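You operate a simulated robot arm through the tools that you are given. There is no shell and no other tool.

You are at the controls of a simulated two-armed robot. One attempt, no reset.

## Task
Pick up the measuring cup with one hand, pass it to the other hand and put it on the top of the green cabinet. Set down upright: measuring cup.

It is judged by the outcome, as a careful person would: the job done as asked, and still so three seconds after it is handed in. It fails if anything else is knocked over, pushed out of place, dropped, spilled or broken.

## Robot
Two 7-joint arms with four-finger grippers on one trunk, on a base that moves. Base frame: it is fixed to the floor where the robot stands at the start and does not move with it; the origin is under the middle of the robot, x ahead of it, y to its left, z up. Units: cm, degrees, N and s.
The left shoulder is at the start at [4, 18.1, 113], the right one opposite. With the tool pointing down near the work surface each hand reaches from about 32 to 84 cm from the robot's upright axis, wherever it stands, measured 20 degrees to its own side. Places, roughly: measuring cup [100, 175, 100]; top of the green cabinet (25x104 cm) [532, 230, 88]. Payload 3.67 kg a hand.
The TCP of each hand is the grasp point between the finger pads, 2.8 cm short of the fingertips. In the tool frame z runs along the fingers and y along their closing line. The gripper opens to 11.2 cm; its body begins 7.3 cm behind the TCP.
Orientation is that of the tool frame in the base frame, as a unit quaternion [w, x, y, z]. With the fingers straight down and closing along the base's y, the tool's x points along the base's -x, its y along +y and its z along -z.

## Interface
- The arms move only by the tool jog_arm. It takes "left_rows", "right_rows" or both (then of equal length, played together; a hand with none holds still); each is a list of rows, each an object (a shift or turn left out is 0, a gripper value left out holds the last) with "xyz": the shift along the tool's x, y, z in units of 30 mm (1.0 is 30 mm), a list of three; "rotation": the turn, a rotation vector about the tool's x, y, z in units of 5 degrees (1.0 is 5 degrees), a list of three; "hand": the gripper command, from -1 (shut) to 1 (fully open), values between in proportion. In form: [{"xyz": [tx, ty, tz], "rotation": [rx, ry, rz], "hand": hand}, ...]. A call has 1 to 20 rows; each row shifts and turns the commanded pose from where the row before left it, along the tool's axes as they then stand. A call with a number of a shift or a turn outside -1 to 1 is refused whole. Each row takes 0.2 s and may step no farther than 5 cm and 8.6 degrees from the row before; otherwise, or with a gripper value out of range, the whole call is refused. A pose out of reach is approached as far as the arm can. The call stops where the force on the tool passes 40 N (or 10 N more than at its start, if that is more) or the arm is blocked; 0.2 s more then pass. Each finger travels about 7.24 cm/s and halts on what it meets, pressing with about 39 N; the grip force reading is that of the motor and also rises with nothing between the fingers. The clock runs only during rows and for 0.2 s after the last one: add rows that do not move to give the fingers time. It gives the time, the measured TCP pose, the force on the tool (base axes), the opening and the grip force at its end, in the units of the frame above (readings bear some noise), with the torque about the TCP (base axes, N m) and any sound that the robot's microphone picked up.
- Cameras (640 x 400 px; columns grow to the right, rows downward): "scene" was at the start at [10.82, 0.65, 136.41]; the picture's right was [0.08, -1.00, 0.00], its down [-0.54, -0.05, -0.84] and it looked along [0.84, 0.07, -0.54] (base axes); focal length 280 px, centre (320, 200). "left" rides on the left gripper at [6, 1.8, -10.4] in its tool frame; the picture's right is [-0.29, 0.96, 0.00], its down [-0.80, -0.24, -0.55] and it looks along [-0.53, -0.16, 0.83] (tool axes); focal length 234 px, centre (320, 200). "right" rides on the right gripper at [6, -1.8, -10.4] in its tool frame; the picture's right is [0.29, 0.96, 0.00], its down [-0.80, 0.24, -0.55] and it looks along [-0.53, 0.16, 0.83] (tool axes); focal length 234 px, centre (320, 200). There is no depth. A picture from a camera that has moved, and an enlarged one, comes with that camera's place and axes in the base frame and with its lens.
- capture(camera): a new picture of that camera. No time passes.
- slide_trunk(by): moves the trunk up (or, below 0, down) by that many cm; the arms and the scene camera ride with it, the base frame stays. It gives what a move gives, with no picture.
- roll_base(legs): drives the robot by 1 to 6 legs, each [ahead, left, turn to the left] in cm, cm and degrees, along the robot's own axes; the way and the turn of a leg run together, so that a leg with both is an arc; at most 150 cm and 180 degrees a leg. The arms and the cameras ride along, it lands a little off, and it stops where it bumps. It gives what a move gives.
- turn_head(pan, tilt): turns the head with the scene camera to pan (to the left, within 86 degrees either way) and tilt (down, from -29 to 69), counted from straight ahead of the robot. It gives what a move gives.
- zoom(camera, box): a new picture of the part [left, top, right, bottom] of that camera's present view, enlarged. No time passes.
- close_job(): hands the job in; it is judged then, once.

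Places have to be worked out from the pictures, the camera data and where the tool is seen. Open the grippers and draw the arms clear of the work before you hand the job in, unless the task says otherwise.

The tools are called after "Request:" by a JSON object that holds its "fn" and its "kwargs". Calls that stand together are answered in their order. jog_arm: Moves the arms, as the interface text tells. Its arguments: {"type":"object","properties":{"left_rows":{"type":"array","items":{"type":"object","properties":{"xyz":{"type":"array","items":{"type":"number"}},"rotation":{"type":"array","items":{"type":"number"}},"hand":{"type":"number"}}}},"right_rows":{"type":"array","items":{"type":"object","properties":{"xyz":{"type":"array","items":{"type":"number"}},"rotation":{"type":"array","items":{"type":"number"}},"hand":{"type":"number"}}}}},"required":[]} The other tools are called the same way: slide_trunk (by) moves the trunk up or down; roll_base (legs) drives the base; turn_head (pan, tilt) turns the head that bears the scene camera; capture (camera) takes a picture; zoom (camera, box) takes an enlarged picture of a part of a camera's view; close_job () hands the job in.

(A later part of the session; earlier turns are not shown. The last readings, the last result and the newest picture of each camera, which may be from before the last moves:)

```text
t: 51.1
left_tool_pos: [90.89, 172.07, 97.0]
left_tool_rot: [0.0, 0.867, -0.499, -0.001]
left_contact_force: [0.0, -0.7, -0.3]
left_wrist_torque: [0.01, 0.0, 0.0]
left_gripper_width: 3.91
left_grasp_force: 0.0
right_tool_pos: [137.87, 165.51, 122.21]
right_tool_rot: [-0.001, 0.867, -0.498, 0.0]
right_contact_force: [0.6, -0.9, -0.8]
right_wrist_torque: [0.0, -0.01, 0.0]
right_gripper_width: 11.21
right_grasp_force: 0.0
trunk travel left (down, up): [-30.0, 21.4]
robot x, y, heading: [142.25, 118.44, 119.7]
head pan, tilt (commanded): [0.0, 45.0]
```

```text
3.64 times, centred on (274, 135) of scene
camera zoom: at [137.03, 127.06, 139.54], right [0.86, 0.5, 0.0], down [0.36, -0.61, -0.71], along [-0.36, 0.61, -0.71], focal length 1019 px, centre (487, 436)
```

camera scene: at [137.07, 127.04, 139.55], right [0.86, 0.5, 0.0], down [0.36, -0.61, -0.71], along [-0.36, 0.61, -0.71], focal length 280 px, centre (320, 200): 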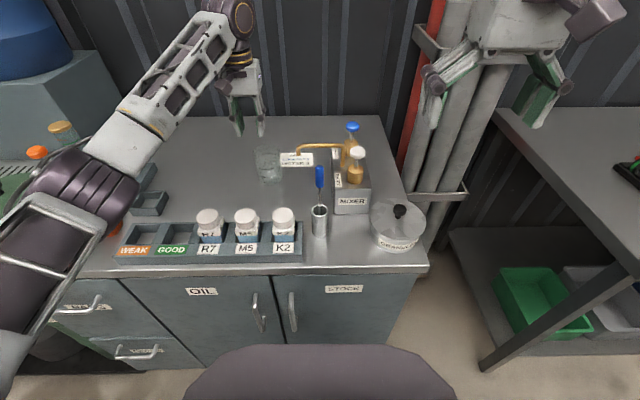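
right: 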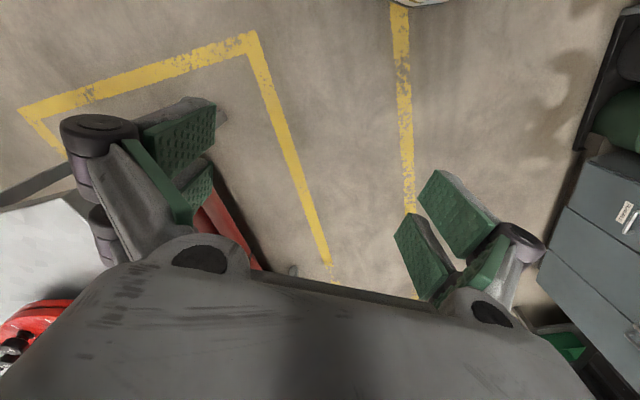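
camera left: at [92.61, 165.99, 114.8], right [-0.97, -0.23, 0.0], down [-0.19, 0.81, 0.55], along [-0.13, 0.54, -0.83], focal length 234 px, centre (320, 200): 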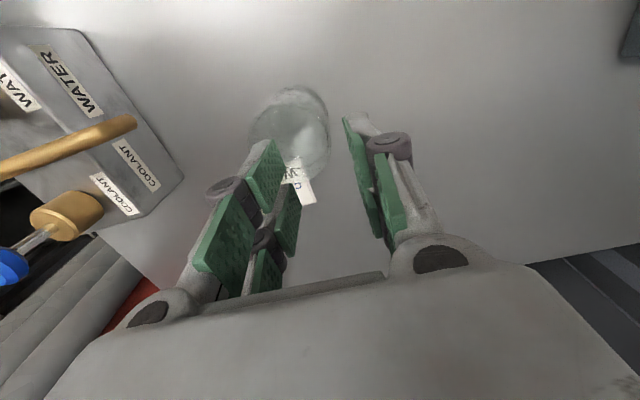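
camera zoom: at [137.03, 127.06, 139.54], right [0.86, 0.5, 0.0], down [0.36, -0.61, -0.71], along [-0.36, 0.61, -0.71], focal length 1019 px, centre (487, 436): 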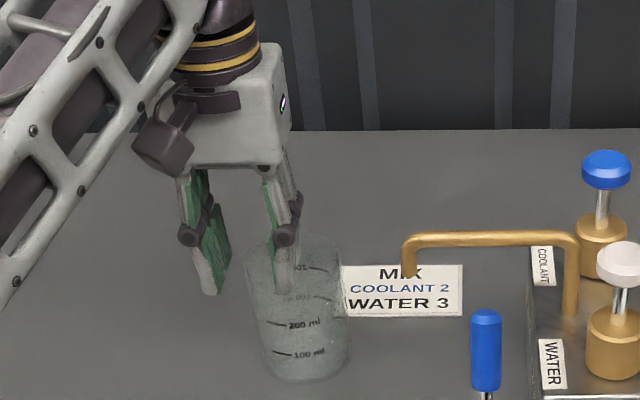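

No contact force with the tips about 1.6 cm below the rim, and the scene view shows the right finger inside the cup. I go down 2.8 cm more in small steps.

Request:
{"fn": "jog_arm", "kwargs": {"left_rows": [{"xyz": [0, 0, 0.35]}, {"xyz": [0, 0, 0.3]}, {"xyz": [0, 0, 0.2]}, {"xyz": [0, 0, 0.1]}]}}

Request:
{"fn": "zoom", "kwargs": {"camera": "left", "box": [170, 50, 470, 270]}}

Request:
{"fn": "zoom", "kwargs": {"camera": "scene", "box": [210, 80, 338, 190]}}

```text
t: 52.1
left_tool_pos: [91.02, 171.98, 93.94]
left_tool_rot: [0.0, 0.867, -0.498, 0.0]
left_contact_force: [-0.1, 0.1, -1.0]
left_wrist_torque: [0.02, 0.01, 0.02]
left_gripper_width: 3.92
left_grasp_force: 0.1
right_tool_pos: [137.86, 165.47, 122.27]
right_tool_rot: [0.0, 0.867, -0.499, -0.001]
right_contact_force: [-0.5, -0.5, 0.2]
right_wrist_torque: [-0.02, 0.01, 0.02]
right_gripper_width: 11.2
right_grasp_force: 0.0
trunk travel left (down, up): [-30.0, 21.4]
robot x, y, heading: [142.4, 118.62, 120.2]
head pan, tilt (commanded): [0.0, 45.0]
```

```text
1.82 times, centred on (320, 160) of left
camera zoom: at [92.48, 165.92, 104.52], right [-0.97, -0.23, 0.0], down [-0.19, 0.81, 0.55], along [-0.13, 0.54, -0.83], focal length 426 px, centre (320, 273)
```

zoom: 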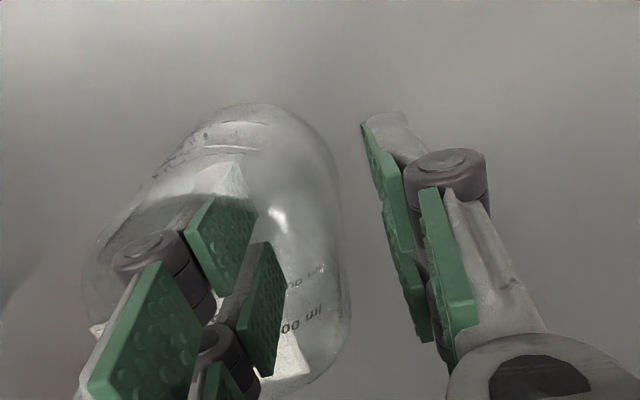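

```text
3.64 times, centred on (274, 135) of scene
camera zoom: at [137.03, 127.07, 139.54], right [0.86, 0.5, 0.0], down [0.36, -0.61, -0.71], along [-0.36, 0.61, -0.71], focal length 1019 px, centre (487, 436)
```

zoom: 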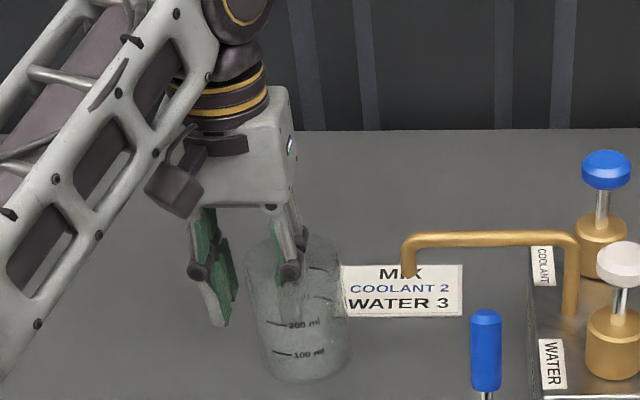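

Both views show one finger inside and one outside the left wall with no contact. I close the left gripper on the wall.

Request:
{"fn": "jog_arm", "kwargs": {"left_rows": [{"hand": -0.6}, {"hand": -0.8}, {"hand": -1}, {"hand": -1}, {"hand": -1}]}}

Request:
{"fn": "zoom", "kwargs": {"camera": "left", "box": [170, 50, 470, 270]}}

Request:
{"fn": "zoom", "kwargs": {"camera": "scene", "box": [210, 80, 338, 190]}}

```text
t: 53.3
left_tool_pos: [91.04, 171.91, 94.13]
left_tool_rot: [0.0, 0.867, -0.498, 0.0]
left_contact_force: [0.3, 0.0, -0.3]
left_wrist_torque: [0.0, 0.0, -0.02]
left_gripper_width: 1.4
left_grasp_force: 39.1
right_tool_pos: [137.92, 165.42, 122.3]
right_tool_rot: [0.001, 0.867, -0.498, 0.0]
right_contact_force: [-1.0, -0.3, 0.1]
right_wrist_torque: [-0.01, 0.0, 0.03]
right_gripper_width: 11.19
right_grasp_force: 0.1
trunk travel left (down, up): [-30.0, 21.4]
robot x, y, heading: [142.06, 118.6, 120.5]
head pan, tilt (commanded): [0.0, 45.0]
```

```text
1.82 times, centred on (320, 160) of left
camera zoom: at [92.49, 165.92, 104.52], right [-0.97, -0.23, 0.0], down [-0.19, 0.81, 0.55], along [-0.13, 0.54, -0.83], focal length 426 px, centre (320, 273)
```

zoom: 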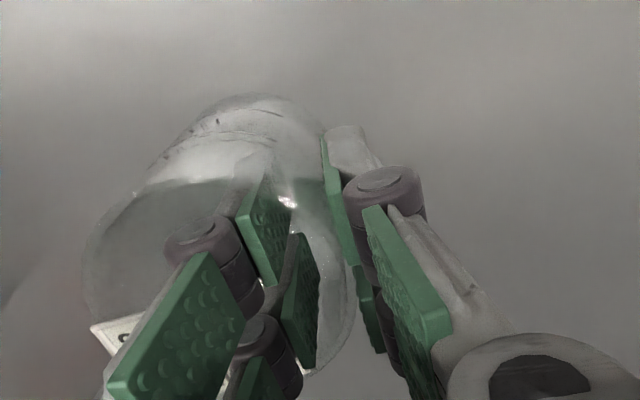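

```text
3.64 times, centred on (274, 135) of scene
camera zoom: at [137.03, 127.06, 139.54], right [0.86, 0.5, 0.0], down [0.36, -0.61, -0.71], along [-0.36, 0.61, -0.71], focal length 1019 px, centre (487, 436)
```

zoom: 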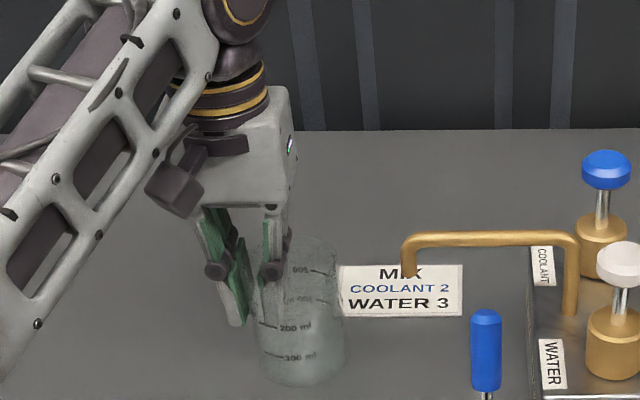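

The grip closed to 1.4 cm with 39 N on the wall. I lift slowly by about 5 cm and check that the cup comes along upright.

Request:
{"fn": "jog_arm", "kwargs": {"left_rows": [{"xyz": [0, 0, -0.15]}, {"xyz": [0, 0, -0.25]}, {"xyz": [0, 0, -0.4]}, {"xyz": [0, 0, -0.4]}, {"xyz": [0, 0, -0.4]}]}}

Request:
{"fn": "zoom", "kwargs": {"camera": "left", "box": [170, 50, 470, 270]}}

Request:
{"fn": "zoom", "kwargs": {"camera": "scene", "box": [190, 60, 350, 190]}}

```text
t: 54.5
left_tool_pos: [90.94, 171.9, 98.8]
left_tool_rot: [-0.001, 0.867, -0.498, 0.0]
left_contact_force: [0.9, 0.4, -1.0]
left_wrist_torque: [-0.01, 0.02, 0.04]
left_gripper_width: 1.42
left_grasp_force: 38.9
right_tool_pos: [137.92, 165.5, 122.31]
right_tool_rot: [0.0, 0.867, -0.498, 0.0]
right_contact_force: [0.0, -0.3, -0.2]
right_wrist_torque: [-0.02, 0.02, -0.01]
right_gripper_width: 11.19
right_grasp_force: 0.1
trunk travel left (down, up): [-30.0, 21.4]
robot x, y, heading: [142.45, 118.27, 120.2]
head pan, tilt (commanded): [0.0, 45.0]
```

```text
1.82 times, centred on (320, 160) of left
camera zoom: at [92.45, 165.91, 109.35], right [-0.97, -0.23, 0.0], down [-0.19, 0.81, 0.55], along [-0.13, 0.54, -0.83], focal length 426 px, centre (320, 273)
```

zoom: 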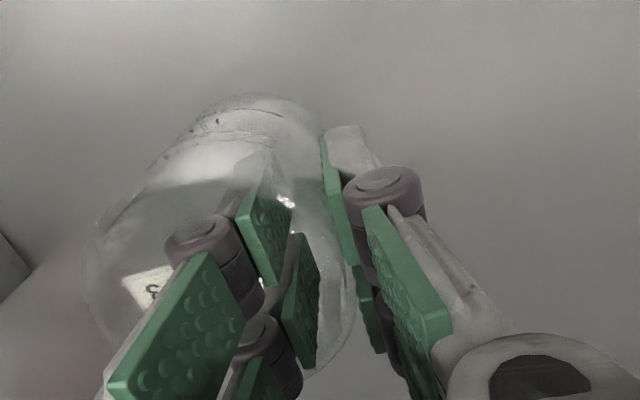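

```text
3.08 times, centred on (270, 125) of scene
camera zoom: at [137.05, 127.06, 139.54], right [0.86, 0.5, 0.0], down [0.36, -0.61, -0.71], along [-0.36, 0.61, -0.71], focal length 862 px, centre (474, 431)
```

zoom: 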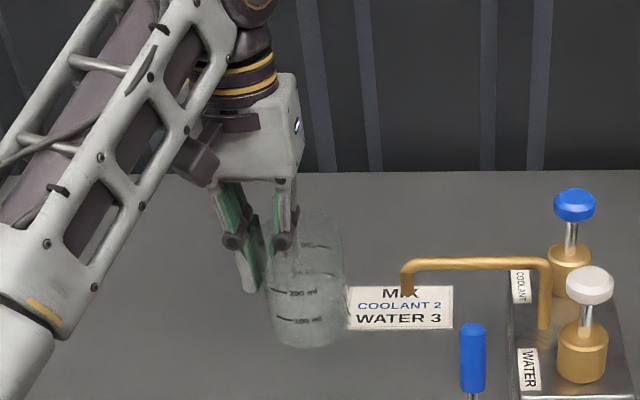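

The cup rises with the hand, unchanged relative to the fingers. I lift it to well above the spout and draw it back toward the robot.

Request:
{"fn": "jog_arm", "kwargs": {"left_rows": [{"xyz": [0, 0, -0.7]}, {"xyz": [0, 0, -0.9]}, {"xyz": [0, 0, -0.9]}, {"xyz": [0, 0, -0.9]}, {"xyz": [0, 0, -0.9]}, {"xyz": [0, 0, -0.9]}, {"xyz": [0, 0, -0.9]}, {"xyz": [0, 0, -0.9]}, {"xyz": [0.5, 0, 0]}, {"xyz": [0.8, 0, 0]}, {"xyz": [0.8, 0, 0]}, {"xyz": [0.8, 0, 0]}, {"xyz": [0.8, 0, 0]}, {"xyz": [0.8, 0, 0]}, {"xyz": [0.4, 0, 0]}]}}

Request:
{"fn": "roll_base", "kwargs": {"legs": [[-40, 0, 0]]}}

Request:
{"fn": "turn_head", "kwargs": {"pan": 5, "tilt": 30}}

Request:
{"fn": "capture", "kwargs": {"camera": "scene"}}

Request:
{"fn": "capture", "kwargs": {"camera": "left"}}

```text
t: 57.7
left_tool_pos: [98.39, 159.08, 119.98]
left_tool_rot: [0.0, 0.867, -0.498, 0.0]
left_contact_force: [1.0, 0.3, -1.2]
left_wrist_torque: [-0.02, 0.04, 0.0]
left_gripper_width: 1.38
left_grasp_force: 39.1
right_tool_pos: [137.72, 165.39, 122.31]
right_tool_rot: [0.0, 0.867, -0.498, 0.0]
right_contact_force: [-0.5, -0.4, -0.7]
right_wrist_torque: [0.03, -0.01, -0.02]
right_gripper_width: 11.19
right_grasp_force: 0.0
trunk travel left (down, up): [-30.0, 21.4]
robot x, y, heading: [141.96, 118.32, 120.2]
head pan, tilt (commanded): [0.0, 45.0]
```

```text
t: 60.2
left_tool_pos: [118.32, 125.18, 120.07]
left_tool_rot: [0.0, 0.867, -0.499, -0.001]
left_contact_force: [0.5, -0.4, 0.3]
left_wrist_torque: [-0.01, 0.01, -0.01]
left_gripper_width: 1.39
left_grasp_force: 39.1
right_tool_pos: [157.83, 131.29, 122.21]
right_tool_rot: [0.001, 0.866, -0.5, 0.0]
right_contact_force: [-0.1, -0.7, -0.1]
right_wrist_torque: [0.02, -0.04, 0.05]
right_gripper_width: 11.2
right_grasp_force: 0.1
trunk travel left (down, up): [-30.0, 21.4]
robot x, y, heading: [162.2, 84.05, 120.0]
head pan, tilt (commanded): [0.0, 45.0]
```

```text
t: 61.0
left_tool_pos: [118.43, 125.13, 120.0]
left_tool_rot: [0.0, 0.866, -0.5, 0.001]
left_contact_force: [0.2, -0.8, -0.5]
left_wrist_torque: [-0.01, 0.03, 0.0]
left_gripper_width: 1.38
left_grasp_force: 38.8
right_tool_pos: [157.92, 131.32, 122.37]
right_tool_rot: [0.001, 0.866, -0.5, 0.0]
right_contact_force: [-0.1, 0.1, 0.0]
right_wrist_torque: [0.02, -0.01, -0.01]
right_gripper_width: 11.2
right_grasp_force: 0.0
trunk travel left (down, up): [-30.0, 21.4]
robot x, y, heading: [162.07, 84.2, 119.7]
head pan, tilt (commanded): [5.0, 30.0]
```

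```text
taken
camera scene: at [155.81, 93.21, 141.8], right [0.82, 0.57, 0.0], down [0.29, -0.41, -0.87], along [-0.5, 0.71, -0.5], focal length 280 px, centre (320, 200)
```

scene: 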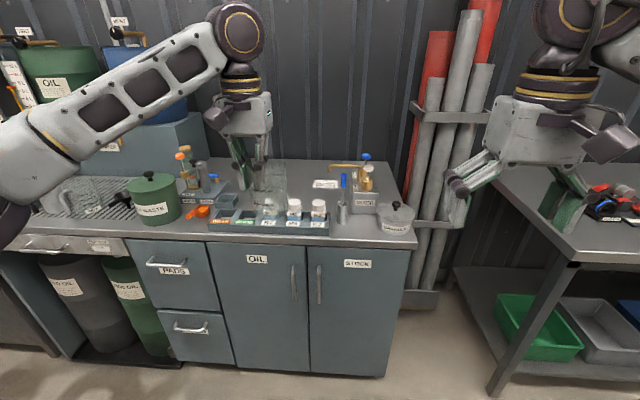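

```text
taken
camera left: at [119.89, 118.99, 130.46], right [-0.97, -0.23, 0.0], down [-0.19, 0.81, 0.55], along [-0.13, 0.54, -0.83], focal length 234 px, centre (320, 200)
```

left: 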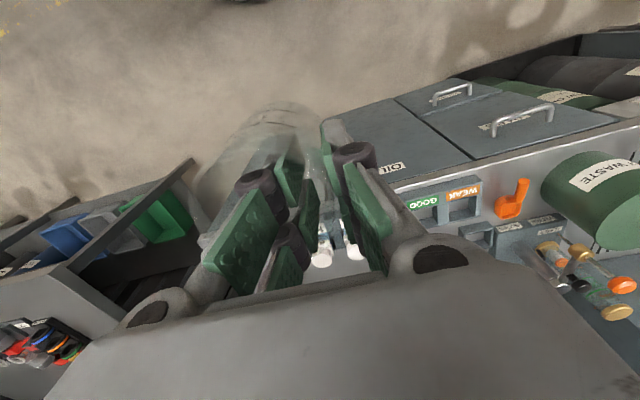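

The cup is held steadily in the left hand at about 57 cm ahead. Now I prepare the handover: the right hand turns so its fingers point to the left (closing line front-to-back), to later take the cup's body from the right.

Request:
{"fn": "jog_arm", "kwargs": {"right_rows": [{"rotation": [0, 0, 1]}, {"rotation": [0, 0, 1]}, {"rotation": [0, 0, 1]}, {"rotation": [0, 0, 1]}, {"rotation": [0, 0, 1]}, {"rotation": [0, 0, 1]}, {"rotation": [0, 0, 1]}, {"rotation": [0, 0, 1]}, {"rotation": [0, 0, 1]}, {"rotation": [0, 0, 1]}, {"rotation": [0, 0, 1]}, {"rotation": [0, 0, 1]}, {"rotation": [0, 0, 1]}, {"rotation": [0, 0, 1]}, {"rotation": [0, 0, 1]}, {"rotation": [0, 0, 1]}, {"rotation": [0, 0, 1]}, {"rotation": [0, 0, 1]}]}}

```text
t: 64.8
left_tool_pos: [118.42, 125.13, 119.96]
left_tool_rot: [0.0, 0.866, -0.5, 0.0]
left_contact_force: [0.0, 0.4, -1.0]
left_wrist_torque: [-0.02, -0.01, 0.0]
left_gripper_width: 1.4
left_grasp_force: 38.5
right_tool_pos: [157.82, 131.35, 122.28]
right_tool_rot: [0.0, -0.259, 0.966, -0.001]
right_contact_force: [0.8, -0.2, 0.2]
right_wrist_torque: [-0.01, -0.01, -0.01]
right_gripper_width: 11.24
right_grasp_force: 0.0
trunk travel left (down, up): [-30.0, 21.4]
robot x, y, heading: [161.81, 84.44, 119.7]
head pan, tilt (commanded): [5.0, 30.0]
```

The right hand's yaw turn was achieved. Now I tilt it 65° about its closing axis so that the fingers point left and 25° downward.

Request:
{"fn": "jog_arm", "kwargs": {"right_rows": [{"rotation": [0, 1, 0]}, {"rotation": [0, 1, 0]}, {"rotation": [0, 1, 0]}, {"rotation": [0, 1, 0]}, {"rotation": [0, 1, 0]}, {"rotation": [0, 1, 0]}, {"rotation": [0, 1, 0]}, {"rotation": [0, 1, 0]}, {"rotation": [0, 1, 0]}, {"rotation": [0, 1, 0]}, {"rotation": [0, 1, 0]}, {"rotation": [0, 1, 0]}, {"rotation": [0, 1, 0]}, {}]}}

Request:
{"fn": "turn_head", "kwargs": {"pan": 0, "tilt": 25}}

Request:
{"fn": "capture", "kwargs": {"camera": "scene"}}

Request:
{"fn": "capture", "kwargs": {"camera": "right"}}

```text
t: 67.8
left_tool_pos: [118.45, 125.05, 120.03]
left_tool_rot: [-0.001, 0.867, -0.499, 0.0]
left_contact_force: [0.1, 0.8, -0.5]
left_wrist_torque: [-0.02, 0.02, -0.02]
left_gripper_width: 1.39
left_grasp_force: 38.8
right_tool_pos: [157.82, 131.31, 122.18]
right_tool_rot: [-0.519, -0.218, 0.815, -0.139]
right_contact_force: [0.5, 0.0, 0.2]
right_wrist_torque: [0.02, -0.01, 0.0]
right_gripper_width: 11.2
right_grasp_force: 0.0
trunk travel left (down, up): [-30.0, 21.4]
robot x, y, heading: [162.19, 83.87, 120.4]
head pan, tilt (commanded): [5.0, 30.0]
```

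```text
t: 68.4
left_tool_pos: [118.41, 125.18, 120.01]
left_tool_rot: [0.0, 0.866, -0.499, 0.0]
left_contact_force: [0.1, -0.3, -0.7]
left_wrist_torque: [0.01, 0.02, -0.04]
left_gripper_width: 1.39
left_grasp_force: 38.9
right_tool_pos: [157.84, 131.34, 122.23]
right_tool_rot: [-0.519, -0.218, 0.815, -0.138]
right_contact_force: [0.3, 0.6, 0.2]
right_wrist_torque: [0.04, 0.02, 0.03]
right_gripper_width: 11.18
right_grasp_force: 0.0
trunk travel left (down, up): [-30.0, 21.4]
robot x, y, heading: [162.29, 83.87, 120.5]
head pan, tilt (commanded): [0.0, 25.0]
```

```text
taken
camera scene: at [156.38, 93.79, 142.6], right [0.87, 0.5, 0.0], down [0.21, -0.37, -0.91], along [-0.45, 0.78, -0.42], focal length 280 px, centre (320, 200)
```

scene: 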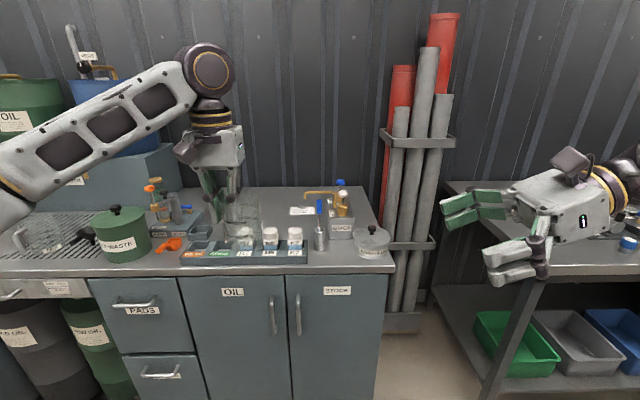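

```text
taken
camera right: at [164.63, 133.25, 132.01], right [-0.58, 0.77, 0.26], down [0.61, 0.63, -0.49], along [-0.54, -0.13, -0.83], focal length 234 px, centre (320, 200)
```

right: 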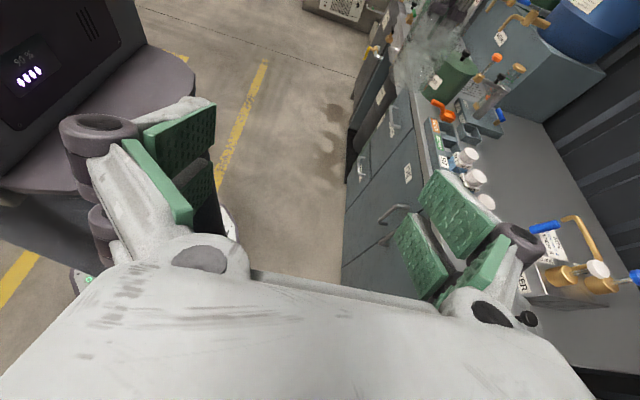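

The right hand now points left and 25° down as intended. I bring the cup to the middle in front of the robot with the left hand, then move the right hand to a pre-approach point 12 cm short of the cup along its finger axis.

Request:
{"fn": "jog_arm", "kwargs": {"left_rows": [{"xyz": [0.2, -0.35, 0]}, {"xyz": [0.411, -0.695, 0]}, {"xyz": [0.411, -0.695, 0]}, {"xyz": [0.411, -0.695, 0]}, {"xyz": [0.411, -0.695, 0]}, {"xyz": [0.411, -0.695, 0]}, {"xyz": [0.211, -0.345, 0]}]}}

Request:
{"fn": "jog_arm", "kwargs": {"right_rows": [{"xyz": [0.313, 0.458, 0.671]}, {"xyz": [0.313, 0.458, 0.671]}, {"xyz": [0.313, 0.458, 0.671]}, {"xyz": [0.313, 0.458, 0.671]}, {"xyz": [0.313, 0.458, 0.671]}, {}]}}

Request:
{"fn": "capture", "kwargs": {"camera": "scene"}}

Request:
{"fn": "capture", "kwargs": {"camera": "right"}}

```text
t: 70.0
left_tool_pos: [132.99, 124.85, 119.87]
left_tool_rot: [0.0, 0.867, -0.498, 0.001]
left_contact_force: [0.7, -0.2, -0.5]
left_wrist_torque: [-0.02, 0.03, 0.0]
left_gripper_width: 1.42
left_grasp_force: 39.2
right_tool_pos: [157.82, 131.33, 122.29]
right_tool_rot: [-0.519, -0.219, 0.814, -0.14]
right_contact_force: [-0.5, 0.1, -0.2]
right_wrist_torque: [0.0, -0.01, 0.0]
right_gripper_width: 11.19
right_grasp_force: 0.1
trunk travel left (down, up): [-30.0, 21.4]
robot x, y, heading: [162.22, 83.8, 119.9]
head pan, tilt (commanded): [0.0, 25.0]
```

```text
t: 71.4
left_tool_pos: [132.91, 124.83, 119.97]
left_tool_rot: [0.0, 0.866, -0.499, 0.0]
left_contact_force: [0.9, 0.6, -0.9]
left_wrist_torque: [-0.02, 0.02, 0.01]
left_gripper_width: 1.39
left_grasp_force: 38.9
right_tool_pos: [144.97, 131.7, 122.25]
right_tool_rot: [-0.519, -0.218, 0.815, -0.138]
right_contact_force: [0.8, -0.4, -0.4]
right_wrist_torque: [-0.02, 0.0, -0.01]
right_gripper_width: 11.21
right_grasp_force: 0.2
trunk travel left (down, up): [-30.0, 21.4]
robot x, y, heading: [161.93, 84.28, 120.1]
head pan, tilt (commanded): [0.0, 25.0]
```

```text
taken
camera scene: at [156.47, 93.79, 142.61], right [0.87, 0.5, 0.0], down [0.21, -0.37, -0.91], along [-0.45, 0.78, -0.42], focal length 280 px, centre (320, 200)
```

scene: 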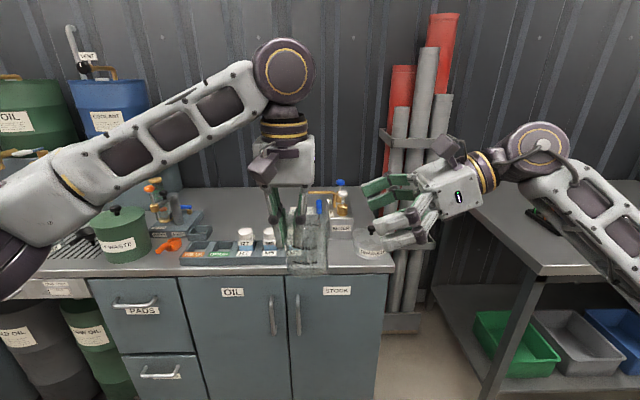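

```text
taken
camera right: at [151.79, 133.58, 131.99], right [-0.58, 0.77, 0.26], down [0.61, 0.63, -0.49], along [-0.54, -0.13, -0.83], focal length 234 px, centre (320, 200)
```

right: 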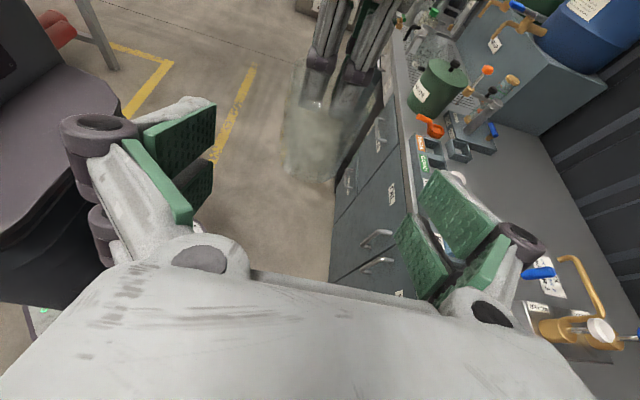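

Both hands are in view; the cup sits between the right hand's fingers' line. I zoom on both views to check alignment in height and front-to-back.

Request:
{"fn": "zoom", "kwargs": {"camera": "right", "box": [180, 0, 500, 260]}}

Request:
{"fn": "zoom", "kwargs": {"camera": "scene", "box": [230, 120, 470, 290]}}

Request:
{"fn": "zoom", "kwargs": {"camera": "left", "box": [170, 50, 470, 270]}}

```text
1.54 times, centred on (340, 130) of right
camera zoom: at [151.79, 133.58, 131.99], right [-0.58, 0.77, 0.26], down [0.61, 0.63, -0.49], along [-0.54, -0.13, -0.83], focal length 360 px, centre (289, 308)
```

zoom: 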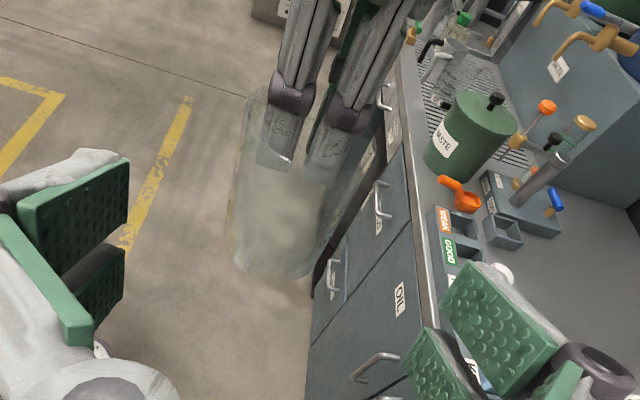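

```text
2.35 times, centred on (350, 205) of scene
camera zoom: at [156.47, 93.79, 142.61], right [0.87, 0.5, 0.0], down [0.21, -0.37, -0.91], along [-0.45, 0.78, -0.42], focal length 659 px, centre (249, 188)
```

zoom: 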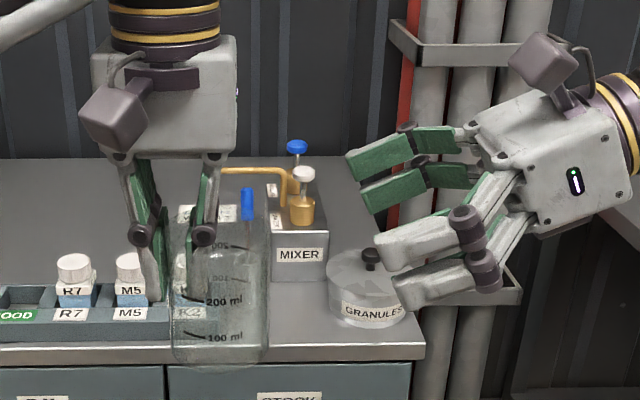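

```text
1.82 times, centred on (320, 160) of left
camera zoom: at [134.49, 118.83, 130.4], right [-0.97, -0.23, 0.0], down [-0.19, 0.81, 0.55], along [-0.13, 0.54, -0.83], focal length 426 px, centre (320, 273)
```

zoom: 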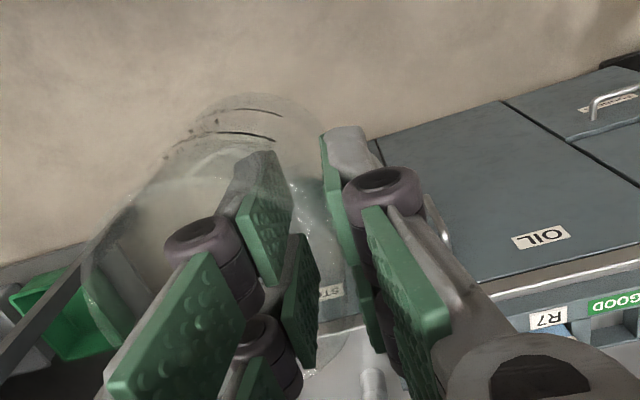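

The cup is centred between the right hand's fingers (offset ≈0.1–0.2 cm) and clearances to the left palm are fine. I advance the right hand 7.5 cm along its finger axis and check.

Request:
{"fn": "jog_arm", "kwargs": {"right_rows": [{"xyz": [0, 0, 0.5]}, {"xyz": [0, 0, 0.5]}, {"xyz": [0, 0, 0.5]}, {"xyz": [0, 0, 0.5]}, {"xyz": [0, 0, 0.5]}]}}

Request:
{"fn": "zoom", "kwargs": {"camera": "right", "box": [100, 0, 560, 290]}}

Request:
{"fn": "zoom", "kwargs": {"camera": "scene", "box": [230, 120, 470, 290]}}

```text
t: 72.6
left_tool_pos: [133.06, 124.83, 120.03]
left_tool_rot: [0.0, 0.866, -0.501, 0.0]
left_contact_force: [-0.3, -0.3, -0.9]
left_wrist_torque: [-0.05, 0.04, -0.02]
left_gripper_width: 1.39
left_grasp_force: 38.2
right_tool_pos: [138.9, 128.23, 118.97]
right_tool_rot: [-0.519, -0.219, 0.814, -0.139]
right_contact_force: [-0.4, -1.4, 0.3]
right_wrist_torque: [0.02, -0.01, 0.02]
right_gripper_width: 11.18
right_grasp_force: 0.1
trunk travel left (down, up): [-30.0, 21.4]
robot x, y, heading: [161.81, 84.11, 120.3]
head pan, tilt (commanded): [0.0, 25.0]
```

```text
1.38 times, centred on (330, 145) of right
camera zoom: at [145.75, 130.2, 128.79], right [-0.58, 0.77, 0.26], down [0.61, 0.63, -0.49], along [-0.54, -0.13, -0.83], focal length 323 px, centre (306, 276)
```

zoom: 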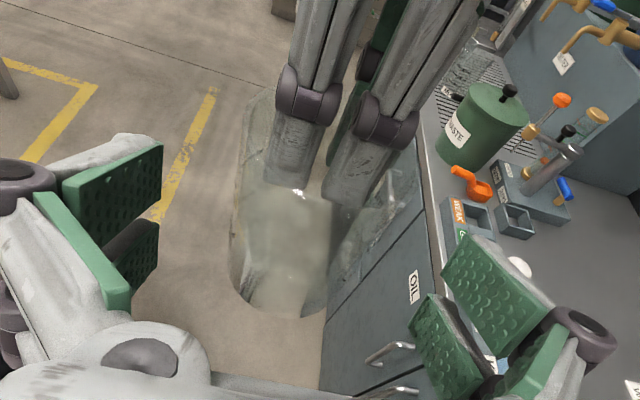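

```text
2.35 times, centred on (350, 205) of scene
camera zoom: at [156.34, 93.8, 142.6], right [0.87, 0.5, 0.0], down [0.21, -0.37, -0.91], along [-0.45, 0.78, -0.42], focal length 659 px, centre (249, 188)
```

zoom: 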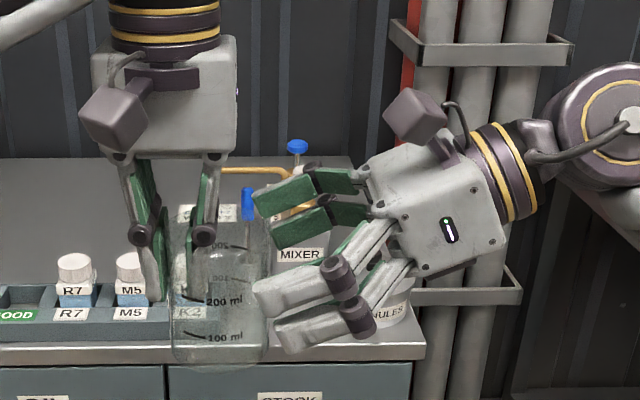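

Clear so far: the cup's edges in the right camera (235 to ~375 px) match the prediction for a centred cup. I advance the last 4.4 cm and look again before closing.

Request:
{"fn": "jog_arm", "kwargs": {"right_rows": [{"xyz": [0, 0, 0.4]}, {"xyz": [0, 0, 0.4]}, {"xyz": [0, 0, 0.37]}, {"xyz": [0, 0, 0.3]}]}}

Request:
{"fn": "zoom", "kwargs": {"camera": "right", "box": [100, 0, 560, 290]}}

Request:
{"fn": "zoom", "kwargs": {"camera": "scene", "box": [230, 120, 470, 290]}}

```text
t: 73.6
left_tool_pos: [133.07, 124.97, 119.98]
left_tool_rot: [0.0, 0.866, -0.5, 0.0]
left_contact_force: [0.2, -0.2, -0.6]
left_wrist_torque: [-0.02, -0.01, -0.01]
left_gripper_width: 1.4
left_grasp_force: 39.1
right_tool_pos: [135.55, 126.27, 117.27]
right_tool_rot: [-0.519, -0.219, 0.814, -0.139]
right_contact_force: [0.7, 0.1, 0.7]
right_wrist_torque: [0.03, 0.01, 0.0]
right_gripper_width: 11.19
right_grasp_force: 0.0
trunk travel left (down, up): [-30.0, 21.4]
robot x, y, heading: [162.33, 84.08, 120.1]
head pan, tilt (commanded): [0.0, 25.0]
```

```text
1.38 times, centred on (330, 145) of right
camera zoom: at [142.2, 128.15, 127.0], right [-0.58, 0.77, 0.26], down [0.61, 0.63, -0.49], along [-0.54, -0.13, -0.83], focal length 323 px, centre (306, 276)
```

zoom: 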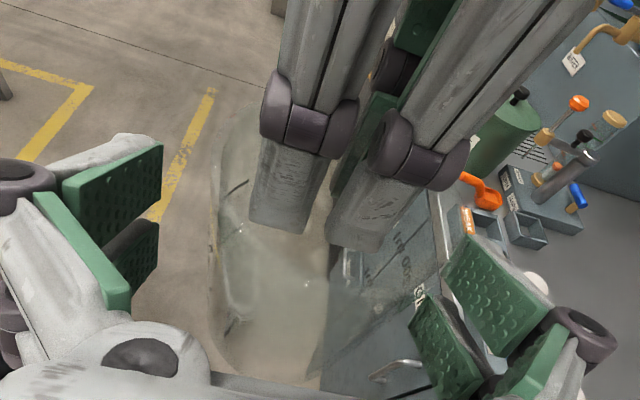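

```text
2.35 times, centred on (350, 205) of scene
camera zoom: at [156.34, 93.79, 142.6], right [0.87, 0.5, 0.0], down [0.21, -0.37, -0.91], along [-0.45, 0.78, -0.42], focal length 659 px, centre (249, 188)
```

zoom: 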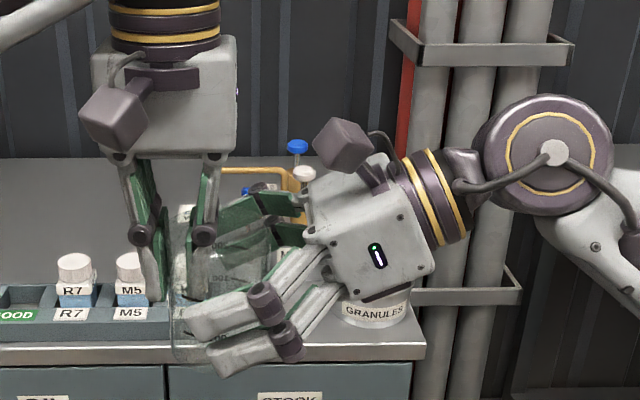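

The right fingers straddle the cup body with about 2 cm free on either side, below the left fingers' grip. I close the right gripper gently onto the cup while the left still holds.

Request:
{"fn": "jog_arm", "kwargs": {"right_rows": [{"hand": 0.6}, {"hand": 0.4}, {"hand": 0.3}, {"hand": 0.2}, {"hand": 0}, {"hand": -0.5}, {"hand": -1}, {"hand": -1}]}}

Request:
{"fn": "zoom", "kwargs": {"camera": "right", "box": [100, 0, 560, 290]}}

Request:
{"fn": "zoom", "kwargs": {"camera": "scene", "box": [230, 120, 470, 290]}}

```text
t: 75.4
left_tool_pos: [133.01, 124.85, 119.99]
left_tool_rot: [-0.001, 0.866, -0.5, 0.0]
left_contact_force: [0.8, -8.7, -1.1]
left_wrist_torque: [-0.52, -0.02, 0.11]
left_gripper_width: 1.41
left_grasp_force: 38.9
right_tool_pos: [135.47, 126.33, 117.2]
right_tool_rot: [-0.519, -0.217, 0.815, -0.137]
right_contact_force: [-1.7, 9.5, 1.2]
right_wrist_torque: [0.25, 0.07, -0.34]
right_gripper_width: 6.86
right_grasp_force: 39.2
trunk travel left (down, up): [-30.0, 21.4]
robot x, y, heading: [161.81, 83.9, 120.1]
head pan, tilt (commanded): [0.0, 25.0]
```

```text
1.38 times, centred on (330, 145) of right
camera zoom: at [142.27, 128.22, 127.02], right [-0.58, 0.77, 0.26], down [0.61, 0.63, -0.49], along [-0.54, -0.13, -0.83], focal length 323 px, centre (306, 276)
```

zoom: 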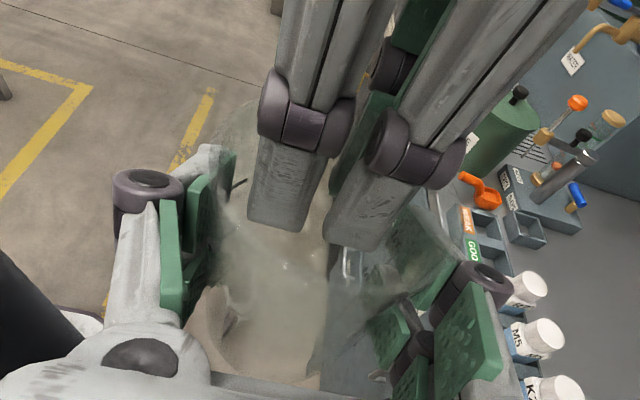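

```text
2.35 times, centred on (350, 205) of scene
camera zoom: at [156.38, 93.8, 142.6], right [0.87, 0.5, 0.0], down [0.21, -0.37, -0.91], along [-0.45, 0.78, -0.42], focal length 659 px, centre (249, 188)
```

zoom: 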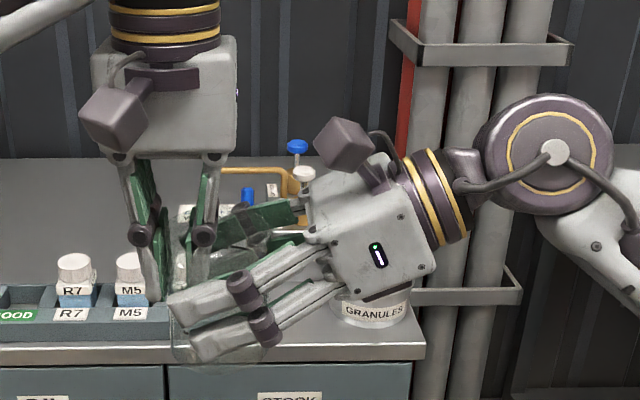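

The right hand holds the cup at 6.86 cm with 39 N; the two hands pull only ~9 N on each other. I open the left gripper a little to free the wall and lift it straight up out of the cup.

Request:
{"fn": "jog_arm", "kwargs": {"left_rows": [{"hand": -0.6}, {"hand": -0.43}, {"hand": -0.4}, {}]}}

Request:
{"fn": "zoom", "kwargs": {"camera": "left", "box": [170, 50, 470, 270]}}

Request:
{"fn": "zoom", "kwargs": {"camera": "right", "box": [100, 0, 560, 290]}}

```text
t: 76.4
left_tool_pos: [132.88, 124.94, 119.98]
left_tool_rot: [0.0, 0.866, -0.499, 0.0]
left_contact_force: [-0.1, -0.5, -0.3]
left_wrist_torque: [0.01, -0.01, -0.02]
left_gripper_width: 3.32
left_grasp_force: 0.1
right_tool_pos: [135.48, 126.23, 117.32]
right_tool_rot: [-0.519, -0.219, 0.815, -0.139]
right_contact_force: [-0.2, 0.5, -0.3]
right_wrist_torque: [0.01, 0.0, 0.02]
right_gripper_width: 6.82
right_grasp_force: 38.9
trunk travel left (down, up): [-30.0, 21.4]
robot x, y, heading: [161.66, 83.98, 119.9]
head pan, tilt (commanded): [0.0, 25.0]
```

```text
1.82 times, centred on (320, 160) of left
camera zoom: at [134.41, 118.84, 130.38], right [-0.97, -0.23, 0.0], down [-0.19, 0.81, 0.55], along [-0.13, 0.54, -0.83], focal length 426 px, centre (320, 273)
```

zoom: 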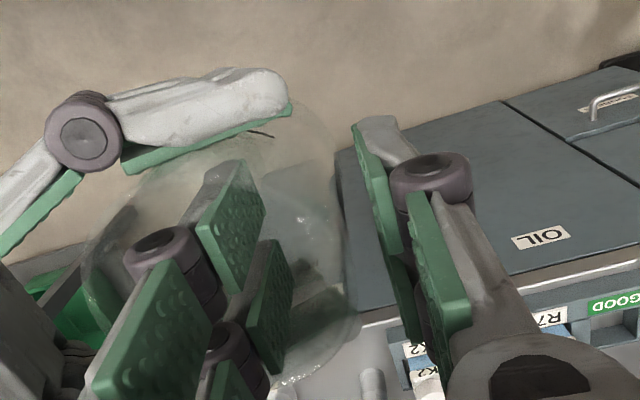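

```text
1.38 times, centred on (330, 145) of right
camera zoom: at [142.26, 128.16, 127.02], right [-0.58, 0.77, 0.26], down [0.61, 0.63, -0.49], along [-0.54, -0.13, -0.83], focal length 323 px, centre (306, 276)
```

zoom: 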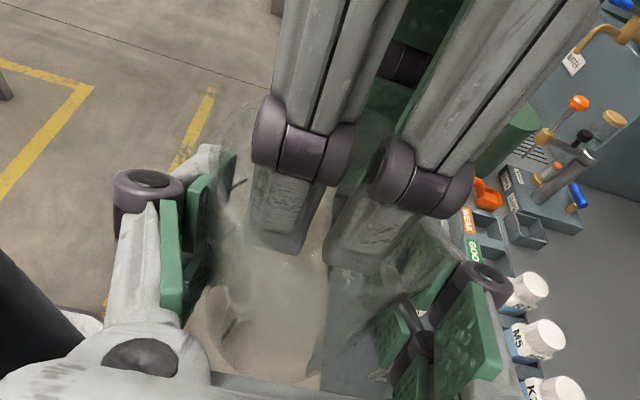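

The left fingers are free and the right grip still reads 39 N. I lift the left hand straight up 13 cm out of the cup, then move it away to the left.

Request:
{"fn": "jog_arm", "kwargs": {"left_rows": [{"xyz": [0, 0, -0.3]}, {"xyz": [0, 0, -0.5]}, {"xyz": [0, 0, -0.7]}, {"xyz": [0, 0, -0.8]}, {"xyz": [0, 0, -0.8]}, {"xyz": [0, 0, -0.8]}, {"xyz": [0, 0, -0.6]}, {"xyz": [0, 0.8, 0]}, {"xyz": [0, 1, 0]}, {"xyz": [0, 1, 0]}, {"xyz": [0, 1, 0]}, {"xyz": [0, 1, 0]}, {"xyz": [0, 1, 0]}, {"xyz": [0, 0.8, 0]}]}}

Request:
{"fn": "capture", "kwargs": {"camera": "scene"}}

Request:
{"fn": "capture", "kwargs": {"camera": "right"}}

```text
t: 79.4
left_tool_pos: [115.4, 114.99, 133.6]
left_tool_rot: [0.0, 0.866, -0.5, 0.0]
left_contact_force: [-0.8, -0.2, 0.5]
left_wrist_torque: [0.01, 0.01, 0.02]
left_gripper_width: 3.39
left_grasp_force: 0.0
right_tool_pos: [135.3, 126.14, 117.17]
right_tool_rot: [-0.519, -0.218, 0.815, -0.138]
right_contact_force: [-0.1, 0.6, 0.5]
right_wrist_torque: [-0.04, -0.03, 0.02]
right_gripper_width: 6.82
right_grasp_force: 38.6
trunk travel left (down, up): [-30.0, 21.4]
robot x, y, heading: [162.32, 84.52, 119.9]
head pan, tilt (commanded): [0.0, 25.0]
```

```text
taken
camera scene: at [156.32, 93.73, 142.6], right [0.87, 0.5, 0.0], down [0.21, -0.37, -0.91], along [-0.45, 0.78, -0.42], focal length 280 px, centre (320, 200)
```

scene: 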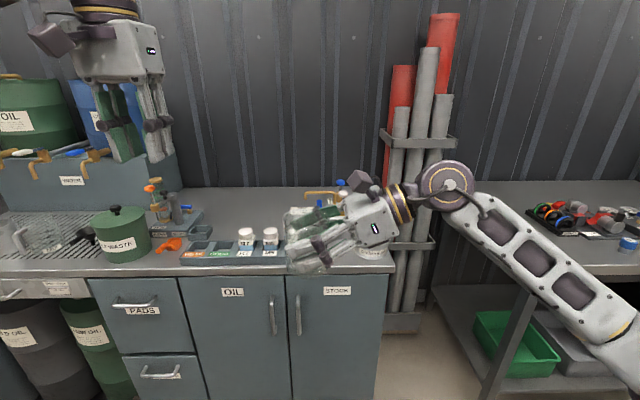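

```text
taken
camera right: at [142.21, 128.1, 127.03], right [-0.58, 0.77, 0.26], down [0.61, 0.63, -0.49], along [-0.54, -0.13, -0.83], focal length 234 px, centre (320, 200)
```

right: 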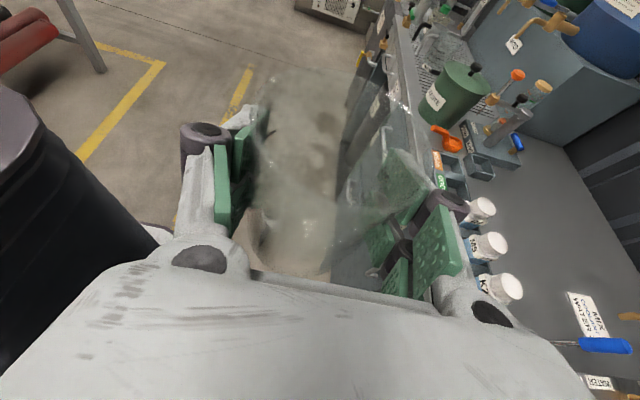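

The handover is complete: the right hand alone holds the cup, left hand is clear. Now I turn right to face along the aisle toward the green cabinet and look ahead.

Request:
{"fn": "roll_base", "kwargs": {"legs": [[0, 0, -88.5]]}}

Request:
{"fn": "turn_head", "kwargs": {"pan": -5, "tilt": 18}}

Request:
{"fn": "capture", "kwargs": {"camera": "scene"}}

```text
t: 84.0
left_tool_pos: [191.48, 131.9, 133.6]
left_tool_rot: [0.001, -0.277, 0.961, 0.0]
left_contact_force: [-0.4, 0.0, 0.1]
left_wrist_torque: [-0.03, -0.03, 0.0]
left_gripper_width: 3.33
left_grasp_force: 0.0
right_tool_pos: [203.16, 112.41, 117.18]
right_tool_rot: [-0.47, 0.408, 0.739, 0.259]
right_contact_force: [0.2, -0.5, -1.2]
right_wrist_torque: [0.01, 0.02, 0.01]
right_gripper_width: 6.8
right_grasp_force: 38.9
trunk travel left (down, up): [-30.0, 21.4]
robot x, y, heading: [162.3, 84.0, 32.2]
head pan, tilt (commanded): [0.0, 25.0]
```

```text
t: 84.6
left_tool_pos: [191.37, 131.79, 133.63]
left_tool_rot: [0.0, -0.278, 0.961, 0.001]
left_contact_force: [0.5, 0.3, 0.2]
left_wrist_torque: [0.0, 0.03, 0.0]
left_gripper_width: 3.39
left_grasp_force: 0.0
right_tool_pos: [203.08, 112.39, 117.21]
right_tool_rot: [-0.47, 0.408, 0.738, 0.26]
right_contact_force: [0.3, 0.0, 0.2]
right_wrist_torque: [0.01, 0.02, -0.03]
right_gripper_width: 6.84
right_grasp_force: 38.5
trunk travel left (down, up): [-30.0, 21.4]
robot x, y, heading: [162.19, 83.97, 32.3]
head pan, tilt (commanded): [-5.0, 18.0]
```

```text
taken
camera scene: at [172.05, 89.4, 143.73], right [0.46, -0.89, 0.0], down [-0.28, -0.14, -0.95], along [0.85, 0.43, -0.31], focal length 280 px, centre (320, 200)
```

scene: 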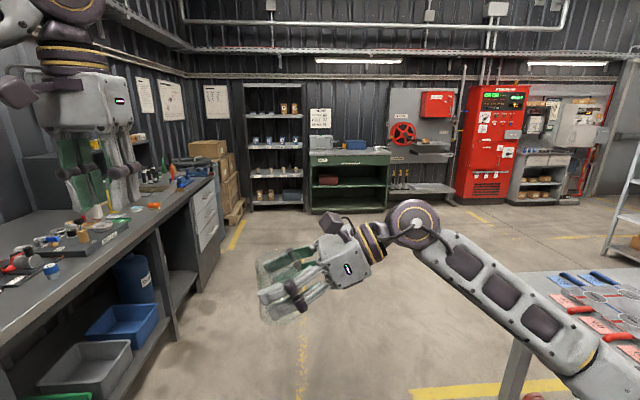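

The green cabinet is ahead with a white box and a blue box on its top; the aisle is clear. I drive forward about 2.5 m and look again.

Request:
{"fn": "roll_base", "kwargs": {"legs": [[125, 0, 0], [125, 0, 0]]}}

Request:
{"fn": "turn_head", "kwargs": {"pan": -20, "tilt": 25}}

Request:
{"fn": "capture", "kwargs": {"camera": "scene"}}

```text
t: 97.2
left_tool_pos: [400.98, 265.03, 133.54]
left_tool_rot: [0.0, -0.287, 0.958, 0.0]
left_contact_force: [-0.3, 0.2, 0.4]
left_wrist_torque: [-0.02, 0.0, 0.01]
left_gripper_width: 3.36
left_grasp_force: 0.1
right_tool_pos: [413.11, 245.71, 117.24]
right_tool_rot: [-0.473, 0.4, 0.743, 0.254]
right_contact_force: [0.4, 0.8, -0.2]
right_wrist_torque: [0.0, 0.03, -0.01]
right_gripper_width: 6.77
right_grasp_force: 38.7
trunk travel left (down, up): [-30.0, 21.4]
robot x, y, heading: [372.75, 216.72, 33.4]
head pan, tilt (commanded): [-5.0, 18.0]
```

```text
t: 97.9
left_tool_pos: [400.89, 264.98, 133.64]
left_tool_rot: [0.0, -0.288, 0.958, 0.001]
left_contact_force: [0.2, 0.3, 0.2]
left_wrist_torque: [-0.02, 0.0, -0.06]
left_gripper_width: 3.36
left_grasp_force: 0.1
right_tool_pos: [413.08, 245.83, 117.2]
right_tool_rot: [-0.472, 0.4, 0.742, 0.256]
right_contact_force: [-0.1, -0.4, -1.2]
right_wrist_torque: [-0.01, -0.01, -0.01]
right_gripper_width: 6.78
right_grasp_force: 39.5
trunk travel left (down, up): [-30.0, 21.4]
robot x, y, heading: [372.71, 216.63, 33.4]
head pan, tilt (commanded): [-20.0, 25.0]
```

```text
taken
camera scene: at [383.2, 219.79, 142.6], right [0.23, -0.97, 0.0], down [-0.41, -0.1, -0.91], along [0.88, 0.21, -0.42], focal length 280 px, centre (320, 200)
```

scene: 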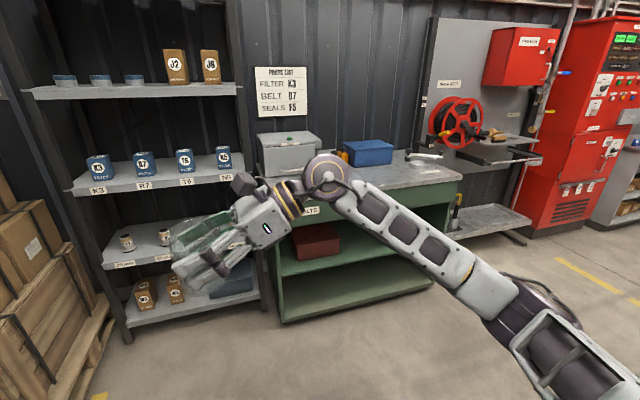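

The green cabinet top carries a white box, an orange item, a blue box and a small tool, with free space at the front/right. I zoom in on the top.

Request:
{"fn": "zoom", "kwargs": {"camera": "scene", "box": [240, 110, 480, 240]}}

```text
2.67 times, centred on (360, 175) of scene
camera zoom: at [383.2, 219.79, 142.6], right [0.23, -0.97, 0.0], down [-0.41, -0.1, -0.91], along [0.88, 0.21, -0.42], focal length 747 px, centre (213, 267)
```

zoom: 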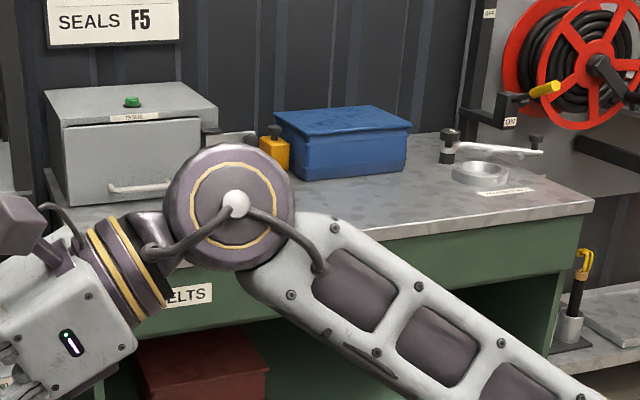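

The front strip of the cabinet top (≈25 cm deep) is free, with objects only behind it, and a ring/vise item at far right. I plan to set the cup near the middle of that strip. First I retract and raise the left hand and push the right hand with the cup 9 cm further forward.

Request:
{"fn": "jog_arm", "kwargs": {"left_rows": [{"xyz": [0.8, 0.3, -0.6]}, {"xyz": [0.8, 0.3, -0.6]}, {"xyz": [0.8, 0.3, -0.6]}, {"xyz": [0.8, 0.3, -0.6]}, {"xyz": [0.8, 0.3, -0.6]}, {"xyz": [0.8, 0.3, -0.6]}], "right_rows": [{"xyz": [0, 0.5, 0]}, {"xyz": [0, 0.5, 0]}, {"xyz": [0, 0.5, 0]}, {"xyz": [0, 0.5, 0]}, {"xyz": [0, 0.5, 0]}, {"xyz": [0, 0.5, 0]}]}}

Request:
{"fn": "roll_base", "kwargs": {"legs": [[0, 0, -1.9], [40, -67, 0]]}}

Request:
{"fn": "turn_head", "kwargs": {"pan": 0, "tilt": 30}}

Request:
{"fn": "capture", "kwargs": {"camera": "scene"}}

```text
t: 99.3
left_tool_pos: [390.17, 261.45, 141.22]
left_tool_rot: [0.0, -0.286, 0.958, -0.001]
left_contact_force: [0.3, 0.0, -0.3]
left_wrist_torque: [0.0, 0.0, 0.03]
left_gripper_width: 3.36
left_grasp_force: 0.0
left hand out of reach, approached as far as the arm can: row 5, 6
right_tool_pos: [420.54, 250.63, 117.31]
right_tool_rot: [-0.473, 0.4, 0.743, 0.253]
right_contact_force: [-0.4, -0.1, -0.3]
right_wrist_torque: [-0.02, 0.03, 0.04]
right_gripper_width: 6.77
right_grasp_force: 38.8
trunk travel left (down, up): [-30.0, 21.4]
robot x, y, heading: [372.51, 216.65, 33.4]
head pan, tilt (commanded): [-20.0, 25.0]
```

```text
t: 103.9
left_tool_pos: [460.56, 225.39, 141.08]
left_tool_rot: [0.001, -0.272, 0.962, -0.001]
left_contact_force: [0.7, 0.4, 0.7]
left_wrist_torque: [-0.02, 0.01, 0.0]
left_gripper_width: 3.35
left_grasp_force: 0.0
right_tool_pos: [490.54, 213.74, 117.26]
right_tool_rot: [-0.469, 0.41, 0.737, 0.262]
right_contact_force: [-0.9, 0.2, -0.5]
right_wrist_torque: [0.03, -0.02, 0.01]
right_gripper_width: 6.77
right_grasp_force: 39.5
trunk travel left (down, up): [-30.0, 21.4]
robot x, y, heading: [442.16, 181.1, 31.9]
head pan, tilt (commanded): [-20.0, 25.0]
```

```text
t: 104.7
left_tool_pos: [460.54, 225.4, 141.27]
left_tool_rot: [0.001, -0.273, 0.962, -0.001]
left_contact_force: [-0.1, 0.0, 0.6]
left_wrist_torque: [0.03, -0.02, -0.01]
left_gripper_width: 3.38
left_grasp_force: 0.1
right_tool_pos: [490.6, 213.7, 117.24]
right_tool_rot: [-0.47, 0.41, 0.737, 0.262]
right_contact_force: [0.0, 0.9, 0.1]
right_wrist_torque: [-0.01, 0.01, -0.03]
right_gripper_width: 6.75
right_grasp_force: 39.7
trunk travel left (down, up): [-30.0, 21.4]
robot x, y, heading: [441.76, 181.21, 31.9]
head pan, tilt (commanded): [0.0, 30.0]
```

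```text
taken
camera scene: at [451.15, 186.85, 141.81], right [0.53, -0.85, 0.0], down [-0.43, -0.26, -0.87], along [0.74, 0.46, -0.5], focal length 280 px, centre (320, 200)
```

scene: 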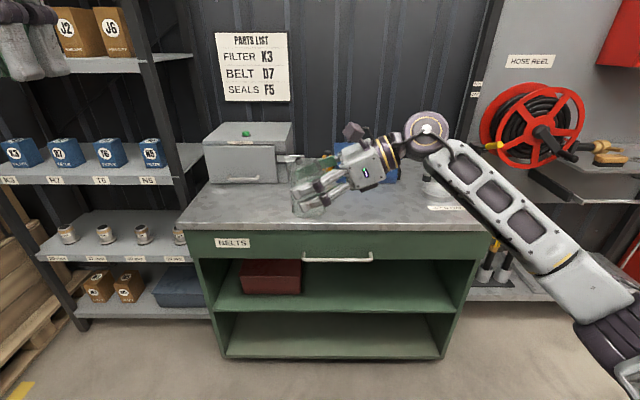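

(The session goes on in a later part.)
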